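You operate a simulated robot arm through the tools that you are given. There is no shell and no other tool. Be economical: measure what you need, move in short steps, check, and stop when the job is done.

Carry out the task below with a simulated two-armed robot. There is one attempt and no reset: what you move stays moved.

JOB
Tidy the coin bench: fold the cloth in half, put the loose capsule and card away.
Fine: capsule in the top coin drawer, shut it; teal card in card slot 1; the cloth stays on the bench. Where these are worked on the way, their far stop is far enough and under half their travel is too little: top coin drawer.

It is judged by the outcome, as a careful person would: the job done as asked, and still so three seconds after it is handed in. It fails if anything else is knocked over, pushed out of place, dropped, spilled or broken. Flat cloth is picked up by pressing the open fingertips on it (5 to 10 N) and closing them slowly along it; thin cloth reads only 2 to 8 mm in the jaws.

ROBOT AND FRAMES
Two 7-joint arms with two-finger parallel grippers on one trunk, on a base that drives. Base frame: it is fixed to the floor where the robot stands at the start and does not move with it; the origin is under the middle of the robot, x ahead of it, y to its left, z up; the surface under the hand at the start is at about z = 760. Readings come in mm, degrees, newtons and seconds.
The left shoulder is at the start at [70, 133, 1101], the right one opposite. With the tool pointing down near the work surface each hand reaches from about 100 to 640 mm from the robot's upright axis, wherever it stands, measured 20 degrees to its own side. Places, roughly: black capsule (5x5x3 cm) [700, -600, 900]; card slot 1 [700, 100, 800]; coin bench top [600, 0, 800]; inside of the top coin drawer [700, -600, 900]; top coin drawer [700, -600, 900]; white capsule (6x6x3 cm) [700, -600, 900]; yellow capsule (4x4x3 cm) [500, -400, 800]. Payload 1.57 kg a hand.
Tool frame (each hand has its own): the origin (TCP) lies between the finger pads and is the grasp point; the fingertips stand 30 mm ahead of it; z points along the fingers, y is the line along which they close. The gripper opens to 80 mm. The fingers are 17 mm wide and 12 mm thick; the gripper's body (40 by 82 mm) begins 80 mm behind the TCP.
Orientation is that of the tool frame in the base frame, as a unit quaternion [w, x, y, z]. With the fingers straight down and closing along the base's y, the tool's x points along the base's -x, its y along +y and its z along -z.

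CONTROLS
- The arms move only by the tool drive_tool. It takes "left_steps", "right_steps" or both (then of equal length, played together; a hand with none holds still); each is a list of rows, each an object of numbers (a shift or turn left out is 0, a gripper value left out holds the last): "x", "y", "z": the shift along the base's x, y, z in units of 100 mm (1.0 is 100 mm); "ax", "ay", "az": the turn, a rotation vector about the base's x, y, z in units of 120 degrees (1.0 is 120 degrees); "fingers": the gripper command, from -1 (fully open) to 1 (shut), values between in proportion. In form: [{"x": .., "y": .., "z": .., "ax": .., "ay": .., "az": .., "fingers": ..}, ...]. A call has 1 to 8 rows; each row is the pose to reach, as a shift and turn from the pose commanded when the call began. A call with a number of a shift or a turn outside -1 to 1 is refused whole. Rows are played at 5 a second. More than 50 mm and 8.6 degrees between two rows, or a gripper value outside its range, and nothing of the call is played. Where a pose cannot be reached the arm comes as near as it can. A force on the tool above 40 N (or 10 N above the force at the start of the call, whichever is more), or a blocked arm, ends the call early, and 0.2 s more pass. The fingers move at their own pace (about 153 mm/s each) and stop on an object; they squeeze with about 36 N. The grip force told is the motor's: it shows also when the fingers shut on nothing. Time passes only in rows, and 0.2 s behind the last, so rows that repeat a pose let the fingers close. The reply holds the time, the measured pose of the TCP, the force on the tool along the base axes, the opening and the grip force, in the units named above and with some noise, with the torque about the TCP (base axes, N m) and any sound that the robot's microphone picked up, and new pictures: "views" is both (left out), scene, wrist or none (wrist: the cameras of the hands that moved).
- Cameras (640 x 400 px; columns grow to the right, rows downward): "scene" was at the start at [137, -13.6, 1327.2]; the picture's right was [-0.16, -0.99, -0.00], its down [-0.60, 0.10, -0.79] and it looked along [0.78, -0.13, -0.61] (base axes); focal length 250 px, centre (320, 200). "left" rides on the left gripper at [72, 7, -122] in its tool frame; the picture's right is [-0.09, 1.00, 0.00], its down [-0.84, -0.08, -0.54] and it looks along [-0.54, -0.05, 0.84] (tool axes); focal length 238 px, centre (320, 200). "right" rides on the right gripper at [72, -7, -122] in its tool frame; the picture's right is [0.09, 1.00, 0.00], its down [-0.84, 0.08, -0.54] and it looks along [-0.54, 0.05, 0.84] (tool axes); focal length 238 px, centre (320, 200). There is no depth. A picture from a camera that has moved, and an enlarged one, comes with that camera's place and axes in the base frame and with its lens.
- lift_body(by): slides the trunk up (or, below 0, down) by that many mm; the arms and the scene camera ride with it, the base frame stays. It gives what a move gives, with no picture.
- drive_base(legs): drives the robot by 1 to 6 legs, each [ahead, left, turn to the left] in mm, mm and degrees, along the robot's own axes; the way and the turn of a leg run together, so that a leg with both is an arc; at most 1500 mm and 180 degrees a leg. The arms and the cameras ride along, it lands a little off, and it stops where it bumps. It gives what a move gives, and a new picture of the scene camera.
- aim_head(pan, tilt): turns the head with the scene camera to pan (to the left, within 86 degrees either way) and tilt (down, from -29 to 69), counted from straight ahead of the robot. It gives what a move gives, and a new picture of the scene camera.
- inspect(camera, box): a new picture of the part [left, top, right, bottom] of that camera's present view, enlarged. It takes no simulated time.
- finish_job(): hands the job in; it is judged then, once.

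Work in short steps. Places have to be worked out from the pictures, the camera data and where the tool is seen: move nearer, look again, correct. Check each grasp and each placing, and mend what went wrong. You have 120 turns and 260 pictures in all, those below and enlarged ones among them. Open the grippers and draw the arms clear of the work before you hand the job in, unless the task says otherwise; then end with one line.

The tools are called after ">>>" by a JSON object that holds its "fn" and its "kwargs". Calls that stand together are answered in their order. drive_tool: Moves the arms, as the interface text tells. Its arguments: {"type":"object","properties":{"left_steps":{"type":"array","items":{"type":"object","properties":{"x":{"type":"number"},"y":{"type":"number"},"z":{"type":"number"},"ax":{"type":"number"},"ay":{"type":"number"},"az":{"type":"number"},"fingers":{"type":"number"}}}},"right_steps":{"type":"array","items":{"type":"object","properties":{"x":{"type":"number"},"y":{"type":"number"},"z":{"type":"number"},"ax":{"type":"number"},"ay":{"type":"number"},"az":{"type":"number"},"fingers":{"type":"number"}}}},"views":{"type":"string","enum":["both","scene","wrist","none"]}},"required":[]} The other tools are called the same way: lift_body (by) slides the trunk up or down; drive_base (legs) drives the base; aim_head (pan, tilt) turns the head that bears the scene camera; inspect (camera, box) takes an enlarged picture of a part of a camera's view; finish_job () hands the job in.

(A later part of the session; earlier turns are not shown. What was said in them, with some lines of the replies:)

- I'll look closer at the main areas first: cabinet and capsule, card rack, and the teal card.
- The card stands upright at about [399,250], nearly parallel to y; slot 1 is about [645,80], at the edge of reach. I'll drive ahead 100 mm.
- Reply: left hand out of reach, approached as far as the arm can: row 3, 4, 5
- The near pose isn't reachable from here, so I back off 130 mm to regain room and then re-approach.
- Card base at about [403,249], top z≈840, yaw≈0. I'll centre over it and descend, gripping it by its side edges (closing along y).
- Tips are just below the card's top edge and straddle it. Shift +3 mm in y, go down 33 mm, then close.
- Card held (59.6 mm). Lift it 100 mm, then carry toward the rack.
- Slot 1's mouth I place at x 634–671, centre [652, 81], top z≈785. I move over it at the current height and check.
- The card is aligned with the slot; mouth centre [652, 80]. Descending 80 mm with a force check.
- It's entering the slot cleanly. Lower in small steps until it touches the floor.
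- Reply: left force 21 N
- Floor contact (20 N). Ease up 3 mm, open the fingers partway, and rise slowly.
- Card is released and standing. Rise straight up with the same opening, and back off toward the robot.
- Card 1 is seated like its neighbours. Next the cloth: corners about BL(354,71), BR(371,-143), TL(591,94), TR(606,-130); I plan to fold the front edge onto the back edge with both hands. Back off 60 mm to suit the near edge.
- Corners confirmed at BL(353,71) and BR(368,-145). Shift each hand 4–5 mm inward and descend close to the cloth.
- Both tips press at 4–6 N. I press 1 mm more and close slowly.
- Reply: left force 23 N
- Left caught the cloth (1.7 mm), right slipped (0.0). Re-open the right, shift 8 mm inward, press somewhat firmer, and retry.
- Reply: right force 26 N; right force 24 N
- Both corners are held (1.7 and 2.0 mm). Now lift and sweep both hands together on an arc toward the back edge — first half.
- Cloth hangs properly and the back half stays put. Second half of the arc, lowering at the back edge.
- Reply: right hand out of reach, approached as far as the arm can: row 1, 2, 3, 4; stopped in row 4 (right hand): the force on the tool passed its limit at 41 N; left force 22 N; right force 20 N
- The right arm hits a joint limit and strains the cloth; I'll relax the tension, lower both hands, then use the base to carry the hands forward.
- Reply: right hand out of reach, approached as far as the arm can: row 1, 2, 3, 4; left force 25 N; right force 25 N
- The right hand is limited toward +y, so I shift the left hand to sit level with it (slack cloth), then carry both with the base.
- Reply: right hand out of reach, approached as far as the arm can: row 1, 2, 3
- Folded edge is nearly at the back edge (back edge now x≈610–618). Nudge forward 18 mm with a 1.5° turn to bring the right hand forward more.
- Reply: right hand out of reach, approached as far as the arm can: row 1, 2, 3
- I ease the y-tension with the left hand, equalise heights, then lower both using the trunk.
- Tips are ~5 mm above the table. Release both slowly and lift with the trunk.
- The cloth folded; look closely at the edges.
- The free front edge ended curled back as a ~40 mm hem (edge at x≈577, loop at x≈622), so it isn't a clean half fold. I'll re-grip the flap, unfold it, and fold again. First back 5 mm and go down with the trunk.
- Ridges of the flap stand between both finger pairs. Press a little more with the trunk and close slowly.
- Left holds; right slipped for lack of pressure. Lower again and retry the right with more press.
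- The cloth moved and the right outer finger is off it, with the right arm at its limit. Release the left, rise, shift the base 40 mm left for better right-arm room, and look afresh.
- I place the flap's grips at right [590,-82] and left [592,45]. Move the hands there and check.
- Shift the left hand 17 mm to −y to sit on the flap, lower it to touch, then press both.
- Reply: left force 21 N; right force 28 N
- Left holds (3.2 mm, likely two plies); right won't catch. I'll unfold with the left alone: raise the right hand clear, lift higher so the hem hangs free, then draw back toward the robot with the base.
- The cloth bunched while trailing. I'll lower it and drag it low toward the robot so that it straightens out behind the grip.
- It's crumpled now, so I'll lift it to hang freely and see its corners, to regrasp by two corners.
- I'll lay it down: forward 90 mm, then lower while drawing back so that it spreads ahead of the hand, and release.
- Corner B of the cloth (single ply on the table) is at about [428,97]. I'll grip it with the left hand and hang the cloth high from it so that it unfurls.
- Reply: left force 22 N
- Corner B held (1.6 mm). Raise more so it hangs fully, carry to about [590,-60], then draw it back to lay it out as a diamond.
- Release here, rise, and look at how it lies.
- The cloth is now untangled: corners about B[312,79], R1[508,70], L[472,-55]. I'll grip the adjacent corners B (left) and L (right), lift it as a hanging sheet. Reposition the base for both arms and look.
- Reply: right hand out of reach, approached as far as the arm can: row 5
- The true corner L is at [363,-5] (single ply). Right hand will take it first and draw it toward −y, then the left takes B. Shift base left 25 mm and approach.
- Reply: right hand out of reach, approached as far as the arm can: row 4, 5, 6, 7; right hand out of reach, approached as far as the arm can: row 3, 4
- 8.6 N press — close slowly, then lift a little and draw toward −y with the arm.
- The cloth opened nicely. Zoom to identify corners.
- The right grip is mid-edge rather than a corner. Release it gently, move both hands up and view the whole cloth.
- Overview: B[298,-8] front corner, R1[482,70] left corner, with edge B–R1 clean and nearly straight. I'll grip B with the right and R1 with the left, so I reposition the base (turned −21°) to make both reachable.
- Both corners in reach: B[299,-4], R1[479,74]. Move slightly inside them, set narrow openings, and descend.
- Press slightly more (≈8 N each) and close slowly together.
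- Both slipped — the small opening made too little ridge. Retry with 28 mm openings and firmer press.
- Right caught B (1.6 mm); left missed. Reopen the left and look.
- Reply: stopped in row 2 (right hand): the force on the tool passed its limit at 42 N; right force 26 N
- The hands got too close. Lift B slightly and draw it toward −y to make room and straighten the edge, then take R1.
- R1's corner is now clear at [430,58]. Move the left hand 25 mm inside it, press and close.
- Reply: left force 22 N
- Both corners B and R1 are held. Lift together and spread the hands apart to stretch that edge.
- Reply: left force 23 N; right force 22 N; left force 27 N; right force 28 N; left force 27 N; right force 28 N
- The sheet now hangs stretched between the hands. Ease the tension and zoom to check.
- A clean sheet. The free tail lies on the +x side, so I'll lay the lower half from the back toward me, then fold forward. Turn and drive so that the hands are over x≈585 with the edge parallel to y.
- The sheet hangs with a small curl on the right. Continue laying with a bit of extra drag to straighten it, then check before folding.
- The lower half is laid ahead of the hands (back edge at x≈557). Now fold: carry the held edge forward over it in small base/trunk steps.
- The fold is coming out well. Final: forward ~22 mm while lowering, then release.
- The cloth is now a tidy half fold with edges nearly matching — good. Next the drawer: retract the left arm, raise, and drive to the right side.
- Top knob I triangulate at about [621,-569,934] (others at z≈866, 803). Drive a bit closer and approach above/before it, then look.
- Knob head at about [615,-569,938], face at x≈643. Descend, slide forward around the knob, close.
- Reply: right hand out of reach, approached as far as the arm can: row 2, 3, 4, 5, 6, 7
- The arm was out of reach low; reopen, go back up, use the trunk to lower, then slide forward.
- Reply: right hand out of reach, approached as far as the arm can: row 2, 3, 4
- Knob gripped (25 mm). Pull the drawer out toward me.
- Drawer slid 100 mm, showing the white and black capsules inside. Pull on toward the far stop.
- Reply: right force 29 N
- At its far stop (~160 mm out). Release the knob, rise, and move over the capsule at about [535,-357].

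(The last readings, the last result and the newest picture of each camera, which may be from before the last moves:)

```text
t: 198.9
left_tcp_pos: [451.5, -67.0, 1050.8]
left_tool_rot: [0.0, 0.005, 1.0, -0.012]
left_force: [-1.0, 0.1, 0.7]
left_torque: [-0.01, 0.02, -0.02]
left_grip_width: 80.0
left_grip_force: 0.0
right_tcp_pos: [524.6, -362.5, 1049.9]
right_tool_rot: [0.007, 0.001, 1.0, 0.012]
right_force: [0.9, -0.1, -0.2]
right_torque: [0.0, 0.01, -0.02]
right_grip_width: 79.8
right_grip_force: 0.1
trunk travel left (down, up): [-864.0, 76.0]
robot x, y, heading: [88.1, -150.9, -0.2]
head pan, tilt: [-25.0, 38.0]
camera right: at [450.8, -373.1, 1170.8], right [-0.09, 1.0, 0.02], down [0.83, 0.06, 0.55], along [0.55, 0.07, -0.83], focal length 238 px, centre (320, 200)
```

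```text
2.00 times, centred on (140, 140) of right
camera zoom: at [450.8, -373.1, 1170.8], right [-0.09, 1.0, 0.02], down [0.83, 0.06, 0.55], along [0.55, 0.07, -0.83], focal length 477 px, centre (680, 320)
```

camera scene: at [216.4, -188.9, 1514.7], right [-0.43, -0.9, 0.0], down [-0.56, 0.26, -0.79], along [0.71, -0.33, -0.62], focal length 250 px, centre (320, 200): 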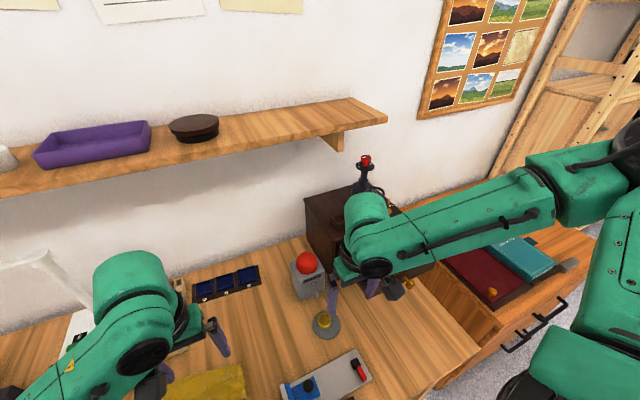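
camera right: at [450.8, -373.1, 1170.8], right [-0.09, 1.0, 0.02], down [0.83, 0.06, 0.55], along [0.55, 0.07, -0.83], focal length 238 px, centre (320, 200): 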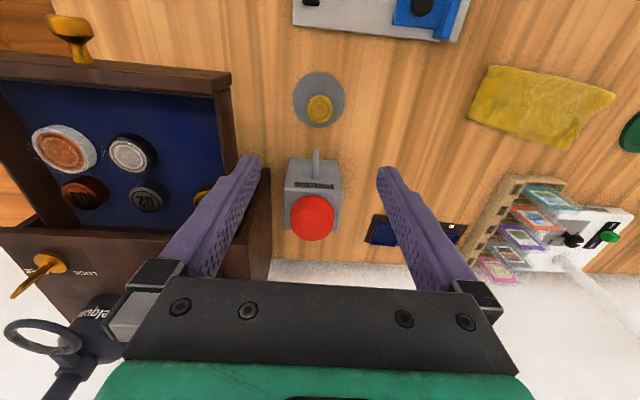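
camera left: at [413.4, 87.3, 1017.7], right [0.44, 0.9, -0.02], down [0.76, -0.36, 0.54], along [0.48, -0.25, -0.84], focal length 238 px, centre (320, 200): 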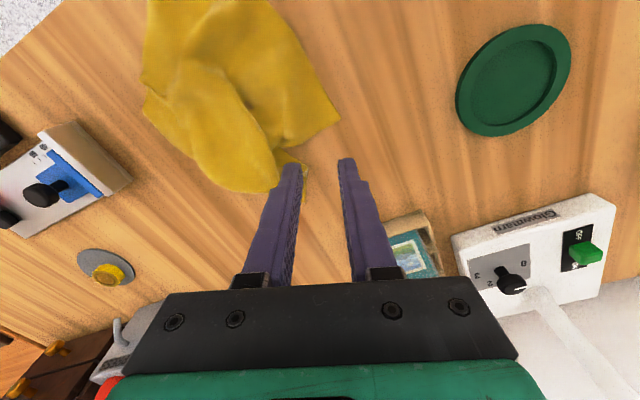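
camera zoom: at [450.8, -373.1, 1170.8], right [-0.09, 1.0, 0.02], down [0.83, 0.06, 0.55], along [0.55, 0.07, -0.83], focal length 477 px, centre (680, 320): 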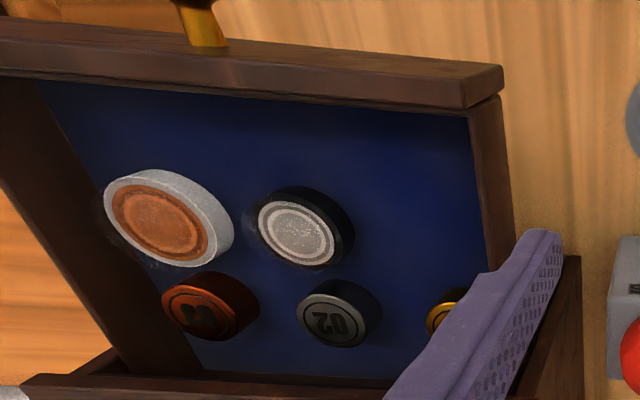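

The drawer has free space near [548,-506]. Now pick the capsule: raise the left arm clear of the cloth, centre the right over [538,-357], and lower with the trunk.

>>> {"fn": "drive_tool", "kwargs": {"left_steps": [{"x": -0.1, "z": 0.3}, {"x": -0.2, "z": 0.6}, {"x": -0.3, "z": 0.9}, {"x": -0.3, "z": 1.0}], "right_steps": [{"x": 0.06, "y": 0.03}, {"x": 0.13, "y": 0.05}, {"x": 0.13, "y": 0.05}, {"x": 0.13, "y": 0.05}], "views": "none"}}

>>> {"fn": "lift_body", "kwargs": {"by": -195}}

>>> {"fn": "inspect", "kwargs": {"camera": "right", "box": [200, 80, 440, 230]}}

>>> {"fn": "inspect", "kwargs": {"camera": "scene", "box": [250, 180, 410, 340]}}

```text
t: 199.9
left_tcp_pos: [424.0, -67.0, 1149.8]
left_tool_rot: [0.001, 0.005, 1.0, -0.013]
left_force: [0.7, 0.2, -0.1]
left_torque: [-0.03, 0.02, -0.01]
left_grip_width: 80.1
left_grip_force: 0.0
right_tcp_pos: [536.6, -358.6, 1048.3]
right_tool_rot: [0.005, 0.001, 1.0, 0.013]
right_force: [-0.3, -0.9, -0.2]
right_torque: [-0.02, 0.02, 0.0]
right_grip_width: 79.9
right_grip_force: 0.2
trunk travel left (down, up): [-864.0, 76.0]
robot x, y, heading: [85.8, -148.8, -0.1]
head pan, tilt: [-25.0, 38.0]
```

```text
t: 202.0
left_tcp_pos: [422.7, -67.5, 954.5]
left_tool_rot: [0.001, 0.005, 1.0, -0.012]
left_force: [0.4, -0.4, 0.2]
left_torque: [-0.01, -0.01, -0.01]
left_grip_width: 80.0
left_grip_force: 0.1
right_tcp_pos: [537.9, -357.4, 854.8]
right_tool_rot: [0.006, 0.0, 1.0, 0.011]
right_force: [-0.2, 0.0, -0.2]
right_torque: [0.02, 0.01, 0.02]
right_grip_width: 80.1
right_grip_force: 0.0
trunk travel left (down, up): [-669.0, 271.0]
robot x, y, heading: [87.1, -148.2, 0.1]
head pan, tilt: [-25.0, 38.0]
```

```text
2.67 times, centred on (320, 155) of right
camera zoom: at [463.2, -368.4, 975.4], right [-0.09, 1.0, 0.02], down [0.83, 0.06, 0.55], along [0.55, 0.07, -0.83], focal length 636 px, centre (320, 320)
```

zoom: 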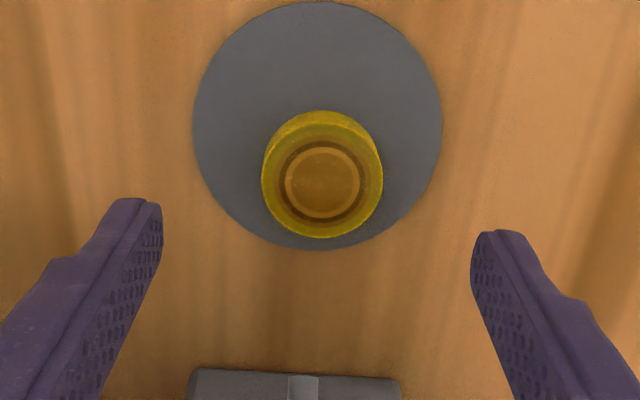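

```text
2.50 times, centred on (330, 260) of scene
camera zoom: at [216.3, -185.2, 1319.9], right [-0.43, -0.9, 0.0], down [-0.56, 0.26, -0.79], along [0.71, -0.34, -0.62], focal length 624 px, centre (295, 50)
```

zoom: 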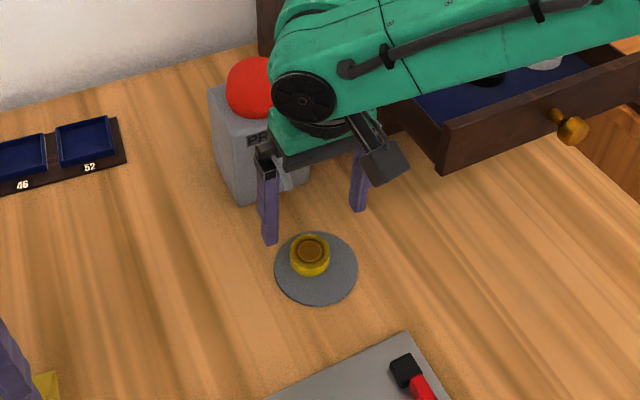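

>>> {"fn": "drive_tool", "kwargs": {"right_steps": [{"x": -0.03, "y": 0.0, "fingers": -0.6}, {"x": -0.03, "fingers": -0.6}], "views": "none"}}

>>> {"fn": "lift_body", "kwargs": {"by": -54}}

>>> {"fn": "drive_tool", "kwargs": {"right_steps": [{"fingers": -0.3}, {"fingers": 0.1}, {"fingers": 0.6}, {"fingers": 1}, {"fingers": 1}], "views": "wrist"}}

```text
t: 202.6
left_tcp_pos: [423.9, -68.0, 954.8]
left_tool_rot: [0.001, 0.006, 1.0, -0.012]
left_force: [0.1, -0.2, 0.2]
left_torque: [0.01, -0.01, -0.02]
left_grip_width: 80.1
left_grip_force: 0.0
right_tcp_pos: [534.6, -359.2, 853.0]
right_tool_rot: [0.006, 0.002, 1.0, 0.012]
right_force: [0.3, -0.1, -0.5]
right_torque: [-0.01, 0.03, 0.0]
right_grip_width: 64.2
right_grip_force: 0.0
trunk travel left (down, up): [-669.0, 271.0]
robot x, y, heading: [87.1, -147.4, -0.1]
head pan, tilt: [-25.0, 38.0]
```

```text
t: 203.6
left_tcp_pos: [422.5, -67.2, 901.1]
left_tool_rot: [0.001, 0.005, 1.0, -0.012]
left_force: [0.7, 0.0, 0.5]
left_torque: [0.01, -0.03, 0.02]
left_grip_width: 80.1
left_grip_force: 0.1
right_tcp_pos: [534.7, -359.6, 799.3]
right_tool_rot: [0.006, 0.001, 1.0, 0.012]
right_force: [0.2, 0.2, 0.6]
right_torque: [0.02, -0.02, 0.0]
right_grip_width: 63.9
right_grip_force: 0.0
trunk travel left (down, up): [-615.0, 325.0]
robot x, y, heading: [87.8, -150.8, -0.1]
head pan, tilt: [-25.0, 38.0]
```

```text
t: 204.8
left_tcp_pos: [422.4, -67.4, 900.8]
left_tool_rot: [0.001, 0.007, 1.0, -0.013]
left_force: [-0.3, -0.1, -0.1]
left_torque: [0.01, 0.0, -0.01]
left_grip_width: 80.2
left_grip_force: 0.1
right_tcp_pos: [534.6, -359.1, 801.1]
right_tool_rot: [0.006, 0.0, 1.0, 0.013]
right_force: [0.9, 0.9, 0.9]
right_torque: [-0.01, -0.02, -0.02]
right_grip_width: 38.5
right_grip_force: 35.6
trunk travel left (down, up): [-615.0, 325.0]
robot x, y, heading: [88.3, -150.9, -0.2]
head pan, tilt: [-25.0, 38.0]
camera right: at [460.3, -368.4, 921.4], right [-0.09, 1.0, 0.02], down [0.83, 0.06, 0.55], along [0.55, 0.07, -0.83], focal length 238 px, centre (320, 200)
```

right: 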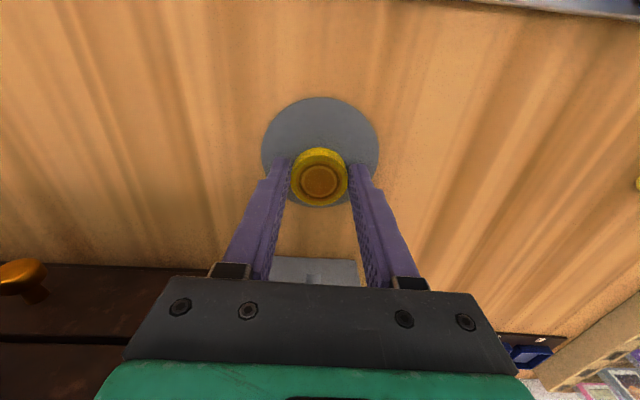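

Capsule held (38.5 mm). Lift with the trunk, rotate the hand 90° so that the fingers close along x, and go over the drawer's free spot.

>>> {"fn": "lift_body", "kwargs": {"by": 245}}

>>> {"fn": "drive_tool", "kwargs": {"right_steps": [{"az": 0.065}, {"az": 0.13}, {"az": 0.195}, {"az": 0.26}, {"az": 0.325}, {"az": 0.39}], "views": "none"}}

>>> {"fn": "drive_tool", "kwargs": {"right_steps": [{"az": 0.065}, {"az": 0.13}, {"az": 0.195}, {"az": 0.26}, {"az": 0.325}, {"az": 0.36}], "views": "none"}}

>>> {"fn": "drive_base", "kwargs": {"legs": [[0, -130, 0]]}}

>>> {"fn": "inspect", "kwargs": {"camera": "right", "box": [0, 0, 640, 400]}}

```text
t: 207.3
left_tcp_pos: [420.8, -68.1, 1146.0]
left_tool_rot: [0.001, 0.006, 1.0, -0.012]
left_force: [-0.3, 0.1, -0.3]
left_torque: [-0.01, -0.04, -0.03]
left_grip_width: 80.2
left_grip_force: 0.0
right_tcp_pos: [533.8, -358.4, 1044.7]
right_tool_rot: [0.006, 0.001, 1.0, 0.012]
right_force: [0.5, -0.1, -1.1]
right_torque: [0.02, -0.02, -0.02]
right_grip_width: 38.7
right_grip_force: 35.9
trunk travel left (down, up): [-860.0, 80.0]
robot x, y, heading: [87.3, -146.0, -0.2]
head pan, tilt: [-25.0, 38.0]
```

```text
t: 208.7
left_tcp_pos: [423.7, -67.2, 1145.7]
left_tool_rot: [0.001, 0.006, 1.0, -0.012]
left_force: [0.8, -0.9, -0.6]
left_torque: [-0.01, 0.0, 0.02]
left_grip_width: 80.0
left_grip_force: 0.1
right_tcp_pos: [534.1, -359.9, 1044.7]
right_tool_rot: [0.001, -0.397, 0.918, 0.013]
right_force: [-0.3, 0.3, 0.2]
right_torque: [0.0, -0.05, -0.02]
right_grip_width: 38.4
right_grip_force: 35.4
trunk travel left (down, up): [-860.0, 80.0]
robot x, y, heading: [86.5, -149.5, -0.2]
head pan, tilt: [-25.0, 38.0]
```

```text
t: 210.1
left_tcp_pos: [423.3, -68.1, 1144.7]
left_tool_rot: [0.001, 0.006, 1.0, -0.012]
left_force: [0.1, 0.6, 0.5]
left_torque: [0.01, 0.03, -0.01]
left_grip_width: 79.9
left_grip_force: 0.0
right_tcp_pos: [533.6, -358.3, 1045.6]
right_tool_rot: [0.004, 0.707, -0.707, -0.013]
right_force: [0.0, 0.7, 0.3]
right_torque: [0.01, 0.04, -0.04]
right_grip_width: 38.7
right_grip_force: 35.7
trunk travel left (down, up): [-860.0, 80.0]
robot x, y, heading: [87.9, -149.7, -0.4]
head pan, tilt: [-25.0, 38.0]
```

```text
t: 211.4
left_tcp_pos: [421.7, -194.7, 1145.8]
left_tool_rot: [0.0, 0.005, 1.0, -0.013]
left_force: [-0.2, 0.2, 0.9]
left_torque: [-0.02, -0.03, 0.03]
left_grip_width: 80.0
left_grip_force: 0.0
right_tcp_pos: [533.7, -485.4, 1045.6]
right_tool_rot: [-0.004, -0.707, 0.707, 0.013]
right_force: [0.4, 0.4, -0.7]
right_torque: [0.03, 0.01, -0.04]
right_grip_width: 38.4
right_grip_force: 35.9
trunk travel left (down, up): [-860.0, 80.0]
robot x, y, heading: [87.0, -278.6, -0.1]
head pan, tilt: [-25.0, 38.0]
camera scene: at [216.2, -312.4, 1510.9], right [-0.42, -0.91, 0.0], down [-0.56, 0.26, -0.79], along [0.71, -0.34, -0.62], focal length 250 px, centre (320, 200)
```

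scene: 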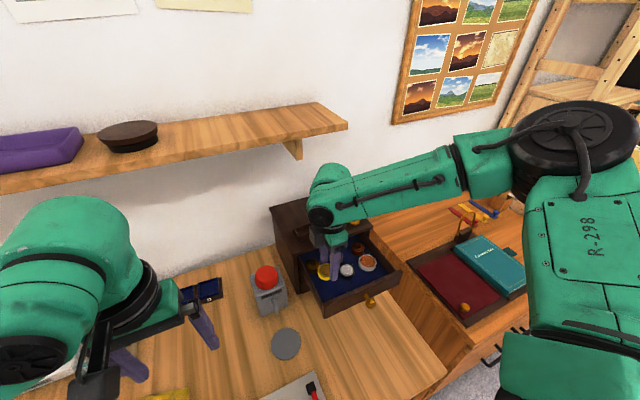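

```text
1.00 times, centred on (320, 200) of right (not enlarged: the box is as wide or as high as the picture)
camera zoom: at [542.5, -560.1, 1167.0], right [-1.0, -0.09, 0.02], down [-0.06, 0.83, 0.55], along [-0.07, 0.55, -0.83], focal length 238 px, centre (320, 200)
```

zoom: 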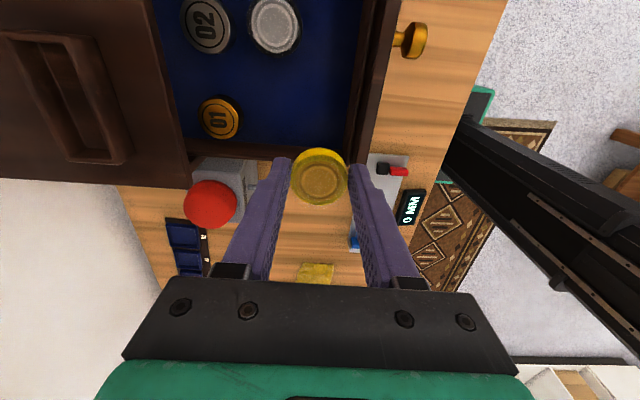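

Free spot [552,-508] is clear of the other pieces and walls. Move there and lower by the trunk, watching the force.

>>> {"fn": "drive_tool", "kwargs": {"right_steps": [{"x": 0.1, "y": -0.12}, {"x": 0.18, "y": -0.23}, {"x": 0.18, "y": -0.23}], "views": "none"}}

>>> {"fn": "lift_body", "kwargs": {"by": -75}}

>>> {"fn": "inspect", "kwargs": {"camera": "right", "box": [80, 0, 480, 250]}}

>>> {"fn": "inspect", "kwargs": {"camera": "scene", "box": [260, 180, 420, 330]}}

```text
t: 212.2
left_tcp_pos: [422.0, -199.0, 1145.8]
left_tool_rot: [0.001, 0.005, 1.0, -0.012]
left_force: [-0.1, -0.2, 0.0]
left_torque: [0.0, 0.04, 0.0]
left_grip_width: 79.9
left_grip_force: 0.1
right_tcp_pos: [551.8, -512.5, 1044.6]
right_tool_rot: [-0.004, -0.706, 0.708, 0.013]
right_force: [0.5, -0.3, -0.2]
right_torque: [0.02, 0.01, 0.01]
right_grip_width: 38.6
right_grip_force: 36.0
trunk travel left (down, up): [-860.0, 80.0]
robot x, y, heading: [84.4, -278.1, -0.2]
head pan, tilt: [-25.0, 38.0]
```

```text
t: 213.3
left_tcp_pos: [421.9, -198.6, 1070.8]
left_tool_rot: [0.001, 0.005, 1.0, -0.012]
left_force: [-0.2, -0.1, 0.0]
left_torque: [0.04, 0.01, -0.01]
left_grip_width: 79.8
left_grip_force: 0.1
right_tcp_pos: [550.7, -512.3, 970.4]
right_tool_rot: [-0.004, -0.706, 0.708, 0.013]
right_force: [0.4, -0.2, -0.1]
right_torque: [-0.03, 0.01, 0.02]
right_grip_width: 38.7
right_grip_force: 35.8
trunk travel left (down, up): [-785.0, 155.0]
robot x, y, heading: [84.4, -278.0, -0.3]
head pan, tilt: [-25.0, 38.0]
```

```text
1.60 times, centred on (280, 125) of right
camera zoom: at [560.5, -585.7, 1091.2], right [-1.0, -0.09, 0.02], down [-0.06, 0.83, 0.55], along [-0.07, 0.55, -0.83], focal length 381 px, centre (384, 320)
```

zoom: 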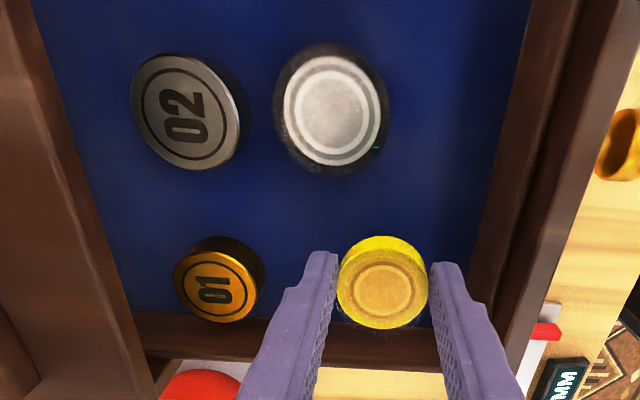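

```text
2.67 times, centred on (340, 255) of scene
camera zoom: at [216.0, -315.7, 1435.8], right [-0.43, -0.91, 0.0], down [-0.56, 0.26, -0.79], along [0.71, -0.34, -0.62], focal length 666 px, centre (267, 53)
```

zoom: 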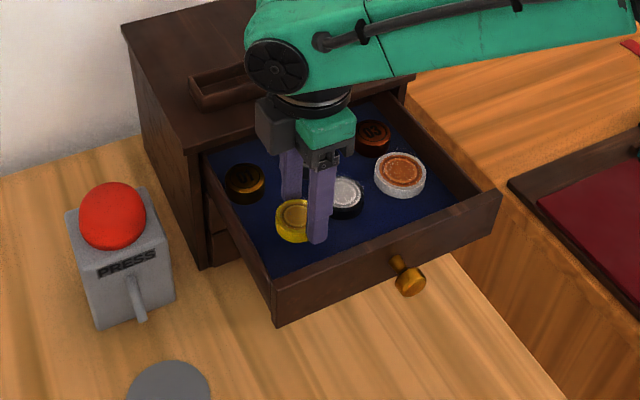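

Clear. Lower 20 mm, then in small increments until contact.

>>> {"fn": "lift_body", "kwargs": {"by": -20}}

>>> {"fn": "drive_tool", "kwargs": {"right_steps": [{"z": -0.03}, {"z": -0.06}, {"z": -0.09}, {"z": -0.12}, {"z": -0.15}], "views": "none"}}

>>> {"fn": "inspect", "kwargs": {"camera": "right", "box": [200, 80, 440, 230]}}

```text
t: 214.0
left_tcp_pos: [422.3, -198.4, 1050.7]
left_tool_rot: [0.001, 0.005, 1.0, -0.012]
left_force: [-0.4, -0.5, 0.3]
left_torque: [0.0, -0.02, 0.02]
left_grip_width: 79.9
left_grip_force: 0.0
right_tcp_pos: [552.4, -511.8, 950.0]
right_tool_rot: [-0.005, -0.707, 0.707, 0.012]
right_force: [-0.1, 0.3, -0.8]
right_torque: [-0.02, -0.01, 0.01]
right_grip_width: 38.6
right_grip_force: 35.6
trunk travel left (down, up): [-765.0, 175.0]
robot x, y, heading: [87.5, -277.8, -0.0]
head pan, tilt: [-25.0, 38.0]
```

```text
t: 215.2
left_tcp_pos: [420.9, -197.3, 1051.9]
left_tool_rot: [0.002, 0.006, 1.0, -0.013]
left_force: [-0.3, -0.4, 0.0]
left_torque: [0.03, 0.03, -0.03]
left_grip_width: 80.2
left_grip_force: 0.1
right_tcp_pos: [551.7, -510.2, 937.0]
right_tool_rot: [-0.001, -0.706, 0.708, 0.011]
right_force: [4.5, -2.8, 29.9]
right_torque: [0.1, -0.27, -0.07]
right_grip_width: 39.2
right_grip_force: 36.1
trunk travel left (down, up): [-765.0, 175.0]
robot x, y, heading: [83.1, -276.0, -0.3]
head pan, tilt: [-25.0, 38.0]
```

```text
2.67 times, centred on (320, 155) of right
camera zoom: at [559.4, -584.2, 1059.2], right [-1.0, -0.09, 0.02], down [-0.07, 0.83, 0.55], along [-0.06, 0.55, -0.83], focal length 636 px, centre (320, 320)
```

zoom: 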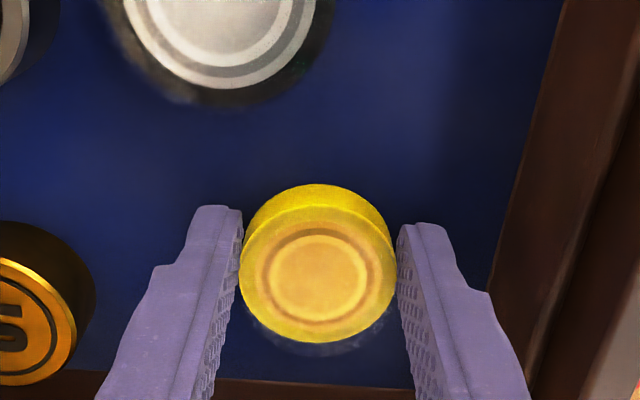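

Contact with the drawer floor (30 N). Ease up 2 mm, open modestly, and rise straight up.

>>> {"fn": "drive_tool", "kwargs": {"right_steps": [{"z": 0.025}, {"z": 0.025, "fingers": -0.1}, {"z": 0.025, "fingers": -0.35}, {"z": 0.025, "fingers": -0.35}], "views": "none"}}

>>> {"fn": "lift_body", "kwargs": {"by": 100}}

>>> {"fn": "inspect", "kwargs": {"camera": "right", "box": [80, 0, 480, 250]}}

```text
t: 216.2
left_tcp_pos: [420.9, -196.1, 1050.7]
left_tool_rot: [0.002, 0.004, 1.0, -0.012]
left_force: [-0.7, -0.3, 1.4]
left_torque: [0.02, -0.01, -0.02]
left_grip_width: 80.3
left_grip_force: 0.1
right_tcp_pos: [549.6, -509.0, 936.6]
right_tool_rot: [-0.004, -0.707, 0.707, 0.014]
right_force: [-1.2, 2.8, 4.4]
right_torque: [0.04, -0.1, 0.14]
right_grip_width: 52.9
right_grip_force: 0.1
trunk travel left (down, up): [-765.0, 175.0]
robot x, y, heading: [87.0, -279.5, -0.2]
head pan, tilt: [-25.0, 38.0]
```

```text
t: 217.5
left_tcp_pos: [421.7, -197.2, 1150.1]
left_tool_rot: [0.001, 0.005, 1.0, -0.013]
left_force: [-0.5, 0.5, 0.1]
left_torque: [0.01, -0.03, 0.03]
left_grip_width: 79.8
left_grip_force: 0.0
right_tcp_pos: [552.5, -511.5, 1037.5]
right_tool_rot: [-0.004, -0.706, 0.708, 0.012]
right_force: [-0.1, 0.5, 0.0]
right_torque: [0.02, 0.02, 0.01]
right_grip_width: 53.9
right_grip_force: 0.0
trunk travel left (down, up): [-865.0, 75.0]
robot x, y, heading: [90.3, -274.8, -0.1]
head pan, tilt: [-25.0, 38.0]
```

```text
1.60 times, centred on (280, 125) of right
camera zoom: at [560.7, -585.5, 1158.5], right [-1.0, -0.09, 0.02], down [-0.06, 0.83, 0.55], along [-0.07, 0.55, -0.83], focal length 381 px, centre (384, 320)
```

zoom: 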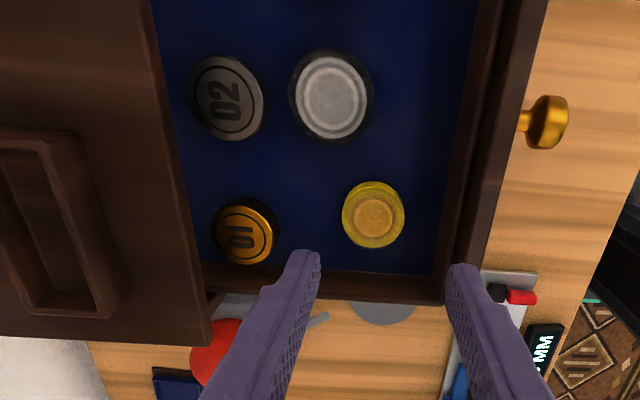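

The capsule rests in the drawer. Rotate the hand back, and go before the knob to close the drawer.

>>> {"fn": "drive_tool", "kwargs": {"right_steps": [{"az": -0.065, "fingers": -1}, {"az": -0.13}, {"az": -0.195}, {"az": -0.26}, {"az": -0.325}, {"az": -0.39}], "views": "none"}}

>>> {"fn": "drive_tool", "kwargs": {"right_steps": [{"az": -0.065}, {"az": -0.13}, {"az": -0.195}, {"az": -0.26}, {"az": -0.325}, {"az": -0.36}], "views": "none"}}

>>> {"fn": "drive_base", "kwargs": {"legs": [[-130, -56, 0]]}}

>>> {"fn": "lift_body", "kwargs": {"by": -98}}

>>> {"fn": "inspect", "kwargs": {"camera": "right", "box": [160, 80, 480, 280]}}

```text
t: 218.9
left_tcp_pos: [421.8, -198.1, 1149.9]
left_tool_rot: [0.001, 0.005, 1.0, -0.013]
left_force: [0.1, 0.8, 0.5]
left_torque: [-0.01, -0.01, -0.01]
left_grip_width: 79.8
left_grip_force: 0.1
right_tcp_pos: [551.9, -511.5, 1037.0]
right_tool_rot: [0.001, -0.366, 0.93, 0.014]
right_force: [-0.2, 0.4, -1.0]
right_torque: [0.0, 0.0, -0.02]
right_grip_width: 80.0
right_grip_force: 0.0
trunk travel left (down, up): [-865.0, 75.0]
robot x, y, heading: [84.1, -279.9, -0.2]
head pan, tilt: [-25.0, 38.0]
```

```text
t: 220.3
left_tcp_pos: [421.6, -198.3, 1150.0]
left_tool_rot: [0.0, 0.005, 1.0, -0.012]
left_force: [0.4, -0.5, 0.2]
left_torque: [-0.01, -0.03, -0.01]
left_grip_width: 79.9
left_grip_force: 0.0
right_tcp_pos: [552.7, -511.1, 1038.0]
right_tool_rot: [0.007, 0.002, 1.0, 0.012]
right_force: [0.3, 0.3, -0.7]
right_torque: [-0.02, 0.0, -0.04]
right_grip_width: 80.3
right_grip_force: 0.1
trunk travel left (down, up): [-865.0, 75.0]
robot x, y, heading: [87.7, -278.6, 0.1]
head pan, tilt: [-25.0, 38.0]
```

```text
t: 221.7
left_tcp_pos: [294.1, -252.3, 1149.7]
left_tool_rot: [0.001, 0.004, 1.0, -0.013]
left_force: [0.1, -0.3, -0.1]
left_torque: [-0.03, 0.02, 0.01]
left_grip_width: 79.9
left_grip_force: 0.1
right_tcp_pos: [423.1, -566.2, 1036.8]
right_tool_rot: [0.006, 0.0, 1.0, 0.011]
right_force: [0.6, -0.4, -0.2]
right_torque: [-0.01, 0.0, 0.0]
right_grip_width: 80.2
right_grip_force: 0.0
trunk travel left (down, up): [-865.0, 75.0]
robot x, y, heading: [-43.2, -337.4, 0.1]
head pan, tilt: [-25.0, 38.0]
camera scene: at [88.7, -369.6, 1515.5], right [-0.42, -0.91, 0.0], down [-0.56, 0.26, -0.79], along [0.71, -0.33, -0.62], focal length 250 px, centre (320, 200)
```

scene: 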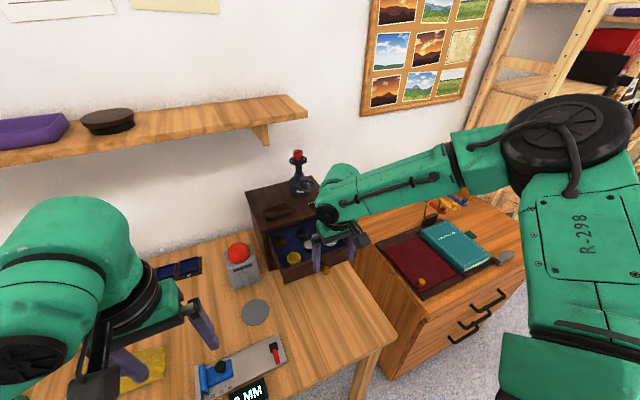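

```text
t: 223.0
left_tcp_pos: [290.5, -252.7, 1053.1]
left_tool_rot: [0.001, 0.004, 1.0, -0.012]
left_force: [-0.1, -0.9, -0.4]
left_torque: [0.05, -0.04, 0.01]
left_grip_width: 80.0
left_grip_force: 0.1
right_tcp_pos: [421.1, -566.6, 938.6]
right_tool_rot: [0.007, 0.0, 1.0, 0.012]
right_force: [0.3, 0.5, -0.3]
right_torque: [-0.04, 0.03, 0.0]
right_grip_width: 80.1
right_grip_force: 0.1
trunk travel left (down, up): [-767.0, 173.0]
robot x, y, heading: [-39.9, -334.2, 0.1]
head pan, tilt: [-25.0, 38.0]
```

```text
2.00 times, centred on (320, 180) of right
camera zoom: at [347.1, -576.7, 1060.8], right [-0.09, 1.0, 0.02], down [0.83, 0.06, 0.55], along [0.55, 0.07, -0.83], focal length 477 px, centre (320, 240)
```

zoom: 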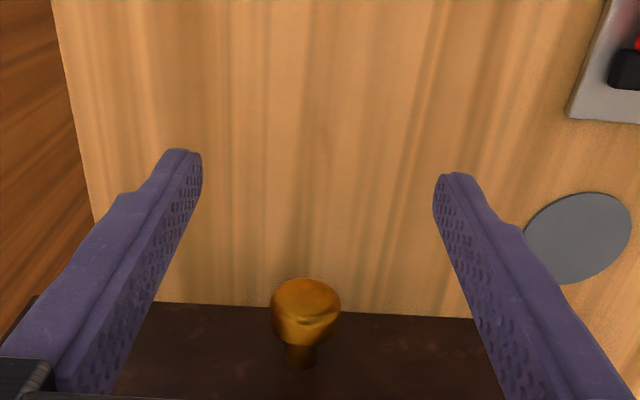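

Knob is straight ahead, between the fingers. Move 37 mm forward, grip it, then push with the base.

>>> {"fn": "drive_base", "kwargs": {"legs": [[37, -2, 0]]}}

>>> {"fn": "drive_tool", "kwargs": {"right_steps": [{"fingers": 0.3}, {"fingers": 1}, {"fingers": 1}], "views": "none"}}

>>> {"fn": "drive_base", "kwargs": {"legs": [[145, 0, 0]]}}

>>> {"fn": "inspect", "kwargs": {"camera": "right", "box": [160, 80, 480, 280]}}

```text
t: 223.8
left_tcp_pos: [323.0, -254.3, 1055.3]
left_tool_rot: [0.003, 0.004, 1.0, -0.012]
left_force: [0.5, 0.4, -0.1]
left_torque: [-0.01, -0.02, -0.01]
left_grip_width: 80.1
left_grip_force: 0.1
right_tcp_pos: [454.1, -568.3, 942.4]
right_tool_rot: [0.009, 0.001, 1.0, 0.013]
right_force: [0.3, 0.7, -0.1]
right_torque: [0.01, -0.06, 0.01]
right_grip_width: 80.3
right_grip_force: 0.0
trunk travel left (down, up): [-767.0, 173.0]
robot x, y, heading: [-7.2, -335.8, -0.2]
head pan, tilt: [-25.0, 38.0]
camera scene: at [115.7, -372.6, 1418.5], right [-0.42, -0.91, 0.0], down [-0.55, 0.26, -0.79], along [0.72, -0.34, -0.61], focal length 250 px, centre (320, 200)
```

scene: 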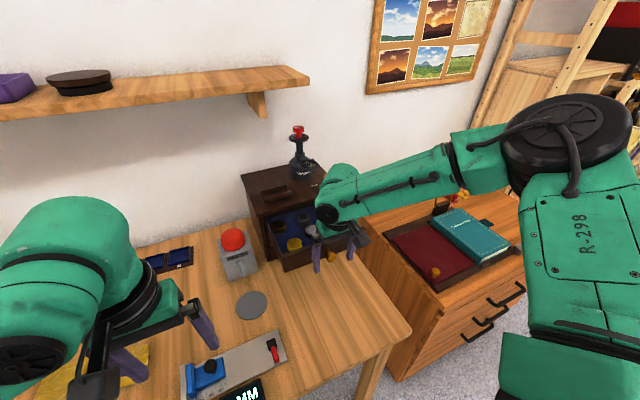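

```text
t: 224.7
left_tcp_pos: [330.7, -254.3, 1052.1]
left_tool_rot: [0.0, 0.004, 1.0, -0.012]
left_force: [-0.8, -0.8, 0.0]
left_torque: [-0.02, 0.04, -0.06]
left_grip_width: 80.0
left_grip_force: 0.2
right_tcp_pos: [459.3, -567.8, 937.5]
right_tool_rot: [0.005, -0.001, 1.0, 0.012]
right_force: [-1.1, 7.1, -15.6]
right_torque: [0.17, -0.33, 0.05]
right_grip_width: 25.4
right_grip_force: 36.5
trunk travel left (down, up): [-767.0, 173.0]
robot x, y, heading: [-5.7, -339.0, -0.1]
head pan, tilt: [-25.0, 38.0]
```

```text
t: 226.0
left_tcp_pos: [472.2, -255.8, 1053.3]
left_tool_rot: [0.001, 0.004, 1.0, -0.013]
left_force: [0.5, 0.3, 0.5]
left_torque: [-0.02, 0.0, -0.01]
left_grip_width: 80.0
left_grip_force: 0.1
right_tcp_pos: [602.9, -568.8, 939.7]
right_tool_rot: [0.007, -0.001, 1.0, 0.012]
right_force: [-1.1, 3.3, -6.1]
right_torque: [0.31, -0.61, 0.08]
right_grip_width: 25.2
right_grip_force: 37.0
trunk travel left (down, up): [-767.0, 173.0]
robot x, y, heading: [138.4, -335.3, 0.1]
head pan, tilt: [-25.0, 38.0]
camera scene: at [266.1, -372.6, 1417.7], right [-0.42, -0.91, 0.0], down [-0.56, 0.26, -0.79], along [0.71, -0.33, -0.62], focal length 250 px, centre (320, 200)
```

scene: 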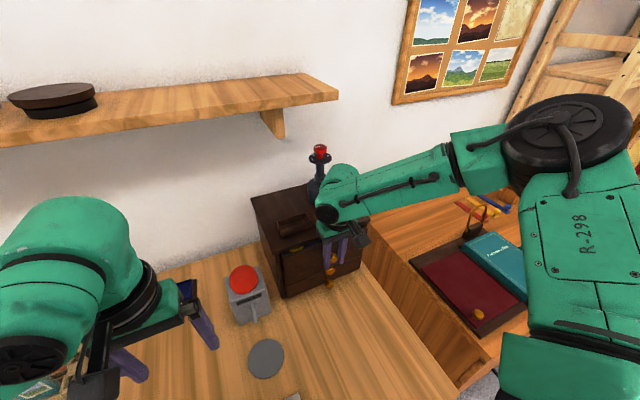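

```text
2.00 times, centred on (320, 180) of right
camera zoom: at [528.1, -578.2, 1060.5], right [-0.09, 1.0, 0.02], down [0.83, 0.06, 0.55], along [0.55, 0.07, -0.83], focal length 477 px, centre (320, 240)
```

zoom: 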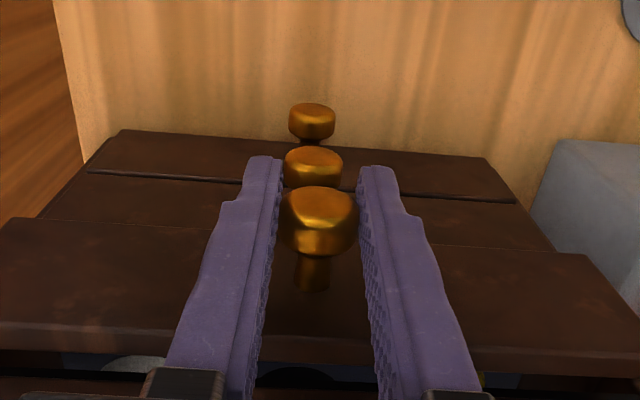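

About 17 mm remain. Push the rest in small arm steps until it bottoms out.

>>> {"fn": "drive_tool", "kwargs": {"right_steps": [{"x": 0.06}, {"x": 0.12}, {"x": 0.16}, {"x": 0.19}, {"x": 0.22}, {"x": 0.25}], "views": "wrist"}}

```text
t: 227.4
left_tcp_pos: [465.5, -255.3, 1053.9]
left_tool_rot: [0.003, 0.004, 1.0, -0.012]
left_force: [0.8, 0.7, -0.1]
left_torque: [-0.04, 0.01, 0.0]
left_grip_width: 80.1
left_grip_force: 0.0
right_tcp_pos: [614.7, -568.6, 939.6]
right_tool_rot: [-0.001, 0.0, 1.0, 0.011]
right_force: [-16.6, -1.4, 17.7]
right_torque: [0.09, 0.88, 0.11]
right_grip_width: 25.3
right_grip_force: 36.7
trunk travel left (down, up): [-767.0, 173.0]
robot x, y, heading: [137.1, -337.0, 0.1]
head pan, tilt: [-25.0, 38.0]
stopped in row 6 (right hand): the force on the tool passed its limit at 41 N (the readings are from after the stop); the commanded pose is now the measured one
camera right: at [542.3, -577.8, 1061.7], right [-0.09, 1.0, 0.02], down [0.84, 0.06, 0.54], along [0.54, 0.07, -0.84], focal length 238 px, centre (320, 200)
```

right: 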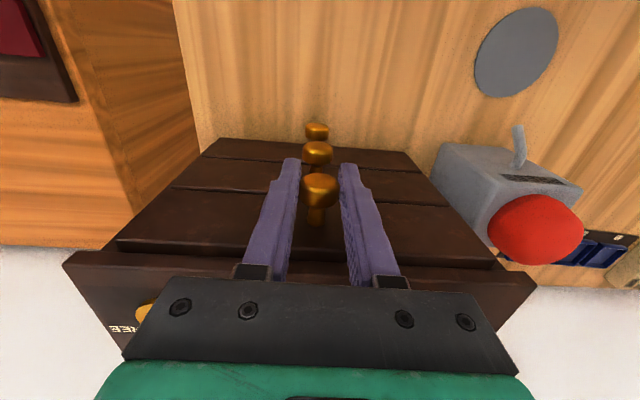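

>>> {"fn": "inspect", "kwargs": {"camera": "right", "box": [100, 130, 400, 300]}}

>>> {"fn": "inspect", "kwargs": {"camera": "scene", "box": [230, 150, 390, 310]}}

```text
2.13 times, centred on (250, 215) of right
camera zoom: at [542.3, -577.8, 1061.7], right [-0.09, 1.0, 0.02], down [0.84, 0.06, 0.54], along [0.54, 0.07, -0.84], focal length 508 px, centre (469, 168)
```

zoom: 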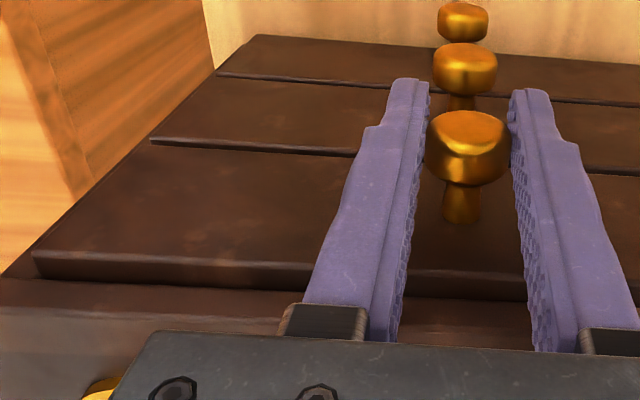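

```text
2.50 times, centred on (310, 230) of scene
camera zoom: at [258.1, -372.1, 1419.2], right [-0.42, -0.91, 0.0], down [-0.55, 0.26, -0.79], along [0.72, -0.34, -0.61], focal length 624 px, centre (345, 125)
```

zoom: 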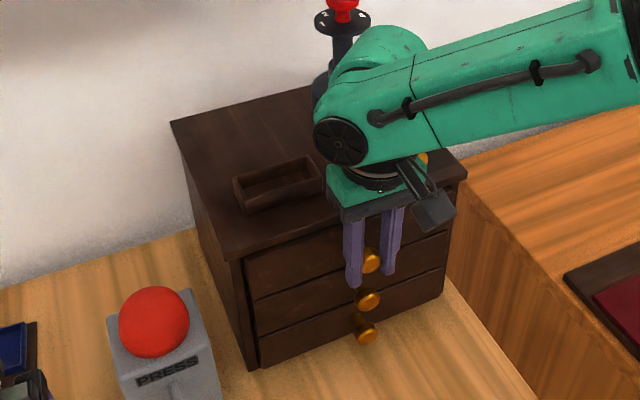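

It appears shut and pushed against its stop. Release the knob, back off, and verify.

>>> {"fn": "drive_tool", "kwargs": {"right_steps": [{"fingers": 0.2}, {"fingers": -0.6}, {"fingers": -1}, {"x": -0.2}, {"x": -0.5}, {"x": -0.8}, {"x": -1.0}], "views": "none"}}

>>> {"fn": "inspect", "kwargs": {"camera": "right", "box": [140, 160, 500, 360]}}

```text
t: 229.0
left_tcp_pos: [470.8, -255.2, 1053.1]
left_tool_rot: [0.003, 0.005, 1.0, -0.012]
left_force: [-0.1, 0.3, 0.2]
left_torque: [0.0, -0.02, -0.01]
left_grip_width: 79.7
left_grip_force: 0.1
right_tcp_pos: [519.6, -568.9, 934.3]
right_tool_rot: [-0.002, 0.0, 1.0, 0.012]
right_force: [-0.5, -0.6, -0.1]
right_torque: [-0.01, 0.0, 0.01]
right_grip_width: 79.9
right_grip_force: 0.0
trunk travel left (down, up): [-767.0, 173.0]
robot x, y, heading: [136.4, -334.9, -0.1]
head pan, tilt: [-25.0, 38.0]
```

```text
1.78 times, centred on (320, 260) of right
camera zoom: at [447.8, -578.5, 1057.7], right [-0.09, 1.0, 0.02], down [0.84, 0.06, 0.54], along [0.54, 0.07, -0.84], focal length 424 px, centre (320, 93)
```

zoom: 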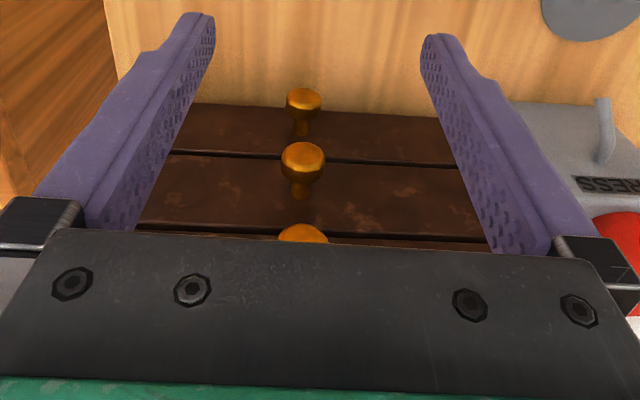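

Draw the robot back and raise to view the whole bench.

>>> {"fn": "drive_base", "kwargs": {"legs": [[-190, 60, 0]]}}

>>> {"fn": "inspect", "kwargs": {"camera": "right", "box": [160, 160, 480, 360]}}

>>> {"fn": "inspect", "kwargs": {"camera": "scene", "box": [200, 130, 360, 290]}}

```text
t: 230.6
left_tcp_pos: [283.0, -196.9, 1053.5]
left_tool_rot: [-0.001, 0.006, 1.0, -0.013]
left_force: [-0.2, -1.7, -0.2]
left_torque: [-0.02, 0.02, 0.0]
left_grip_width: 80.1
left_grip_force: 0.0
right_tcp_pos: [330.7, -509.1, 934.4]
right_tool_rot: [-0.004, 0.002, 1.0, 0.012]
right_force: [0.3, -0.6, 0.6]
right_torque: [-0.01, -0.01, -0.02]
right_grip_width: 79.8
right_grip_force: 0.0
trunk travel left (down, up): [-767.0, 173.0]
robot x, y, heading: [-52.3, -276.9, -0.2]
head pan, tilt: [-25.0, 38.0]
camera scene: at [76.8, -313.8, 1417.6], right [-0.43, -0.9, 0.0], down [-0.56, 0.26, -0.79], along [0.71, -0.34, -0.62], focal length 250 px, centre (320, 200)
```

scene: 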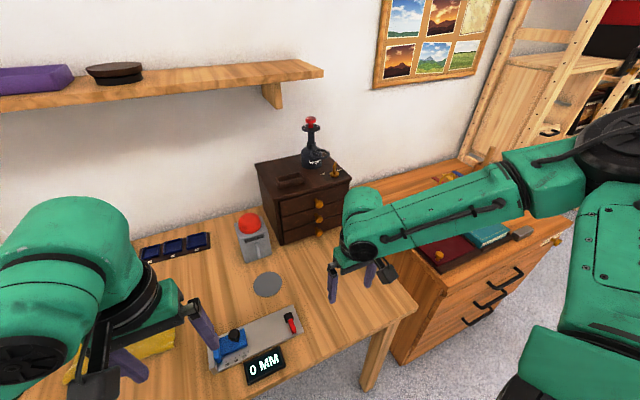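

```text
2.00 times, centred on (320, 260) of right
camera zoom: at [258.5, -519.4, 1057.0], right [-0.09, 1.0, 0.02], down [0.84, 0.06, 0.54], along [0.53, 0.07, -0.84], focal length 477 px, centre (320, 80)
```

zoom: 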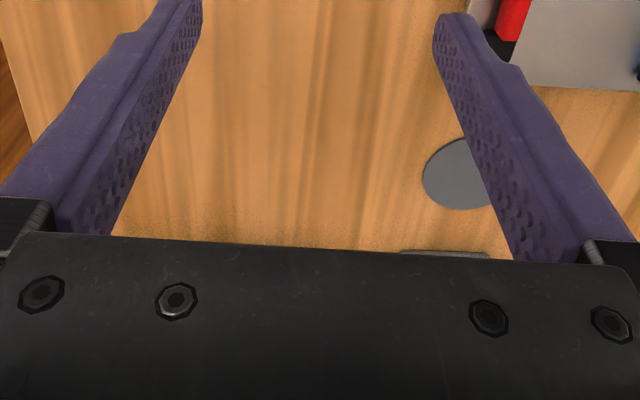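

```text
2.50 times, centred on (280, 210) of scene
camera zoom: at [76.8, -313.8, 1417.6], right [-0.43, -0.9, 0.0], down [-0.56, 0.26, -0.79], along [0.71, -0.34, -0.62], focal length 624 px, centre (420, 175)
```

zoom: 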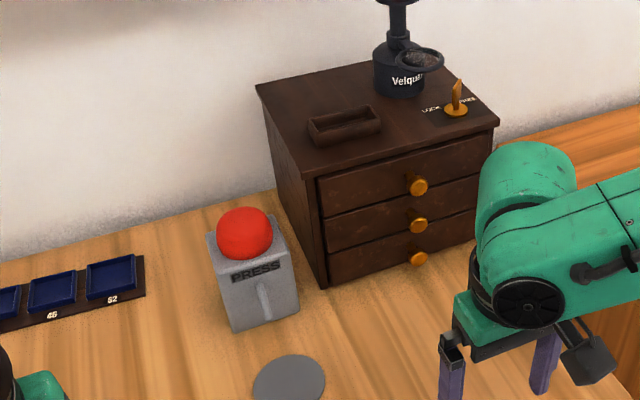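

The drawer is shut flush. One last look at the cloth and card before handing in.

>>> {"fn": "drive_base", "kwargs": {"legs": [[-60, 200, 0]]}}

>>> {"fn": "aim_head", "kwargs": {"pan": 10, "tilt": 42}}

```text
t: 232.2
left_tcp_pos: [222.5, 2.5, 1052.2]
left_tool_rot: [0.0, 0.006, 1.0, -0.012]
left_force: [-0.5, -0.4, 0.2]
left_torque: [0.05, -0.06, -0.01]
left_grip_width: 80.1
left_grip_force: 0.1
right_tcp_pos: [270.1, -311.0, 933.8]
right_tool_rot: [-0.002, 0.002, 1.0, 0.012]
right_force: [0.8, -0.1, 1.2]
right_torque: [0.04, 0.01, 0.0]
right_grip_width: 79.8
right_grip_force: 0.1
trunk travel left (down, up): [-767.0, 173.0]
robot x, y, heading: [-115.5, -76.6, -0.4]
head pan, tilt: [-25.0, 38.0]
camera scene: at [16.5, -115.4, 1417.7], right [-0.43, -0.9, 0.0], down [-0.56, 0.26, -0.79], along [0.71, -0.34, -0.62], focal length 250 px, centre (320, 200)
```

scene: 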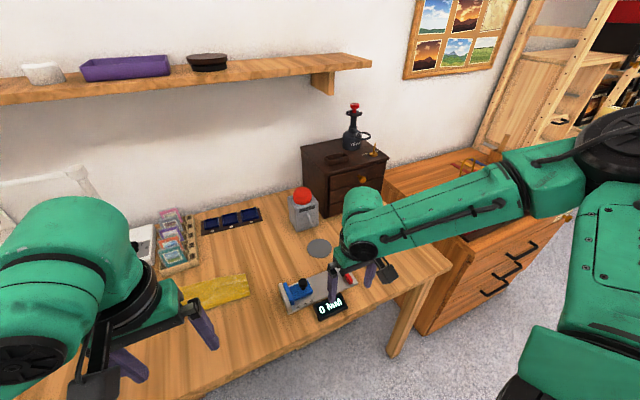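

```text
t: 233.2
left_tcp_pos: [223.3, 3.7, 1052.0]
left_tool_rot: [0.001, 0.006, 1.0, -0.012]
left_force: [0.3, -0.2, -0.1]
left_torque: [0.02, 0.02, -0.02]
left_grip_width: 80.3
left_grip_force: 0.0
right_tcp_pos: [270.2, -311.4, 934.6]
right_tool_rot: [-0.003, 0.002, 1.0, 0.012]
right_force: [0.3, -0.1, 0.4]
right_torque: [-0.04, 0.01, -0.01]
right_grip_width: 79.8
right_grip_force: 0.0
trunk travel left (down, up): [-767.0, 173.0]
robot x, y, heading: [-117.1, -79.6, -0.3]
head pan, tilt: [10.0, 42.0]
camera scene: at [20.4, -63.3, 1411.9], right [0.17, -0.99, 0.0], down [-0.66, -0.11, -0.74], along [0.73, 0.12, -0.67], focal length 250 px, centre (320, 200)
```

scene: 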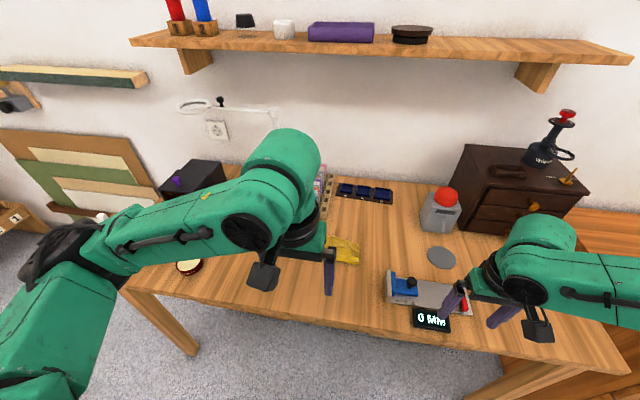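

Cloth is folded on the bench, the teal card stands in slot 1, the capsule is in the shut drawer, and both arms are clear with grippers open. Handing in.

>>> {"fn": "finish_job", "kwargs": {}}

```text
The job is handed in.
```

The job is handed in. The cloth lies folded in half on the bench, the teal card is in slot 1, and the yellow capsule is in the top coin drawer, which is shut. The fold took a second attempt, and its edges match closely but not exactly; one back corner may still be tucked inside it.
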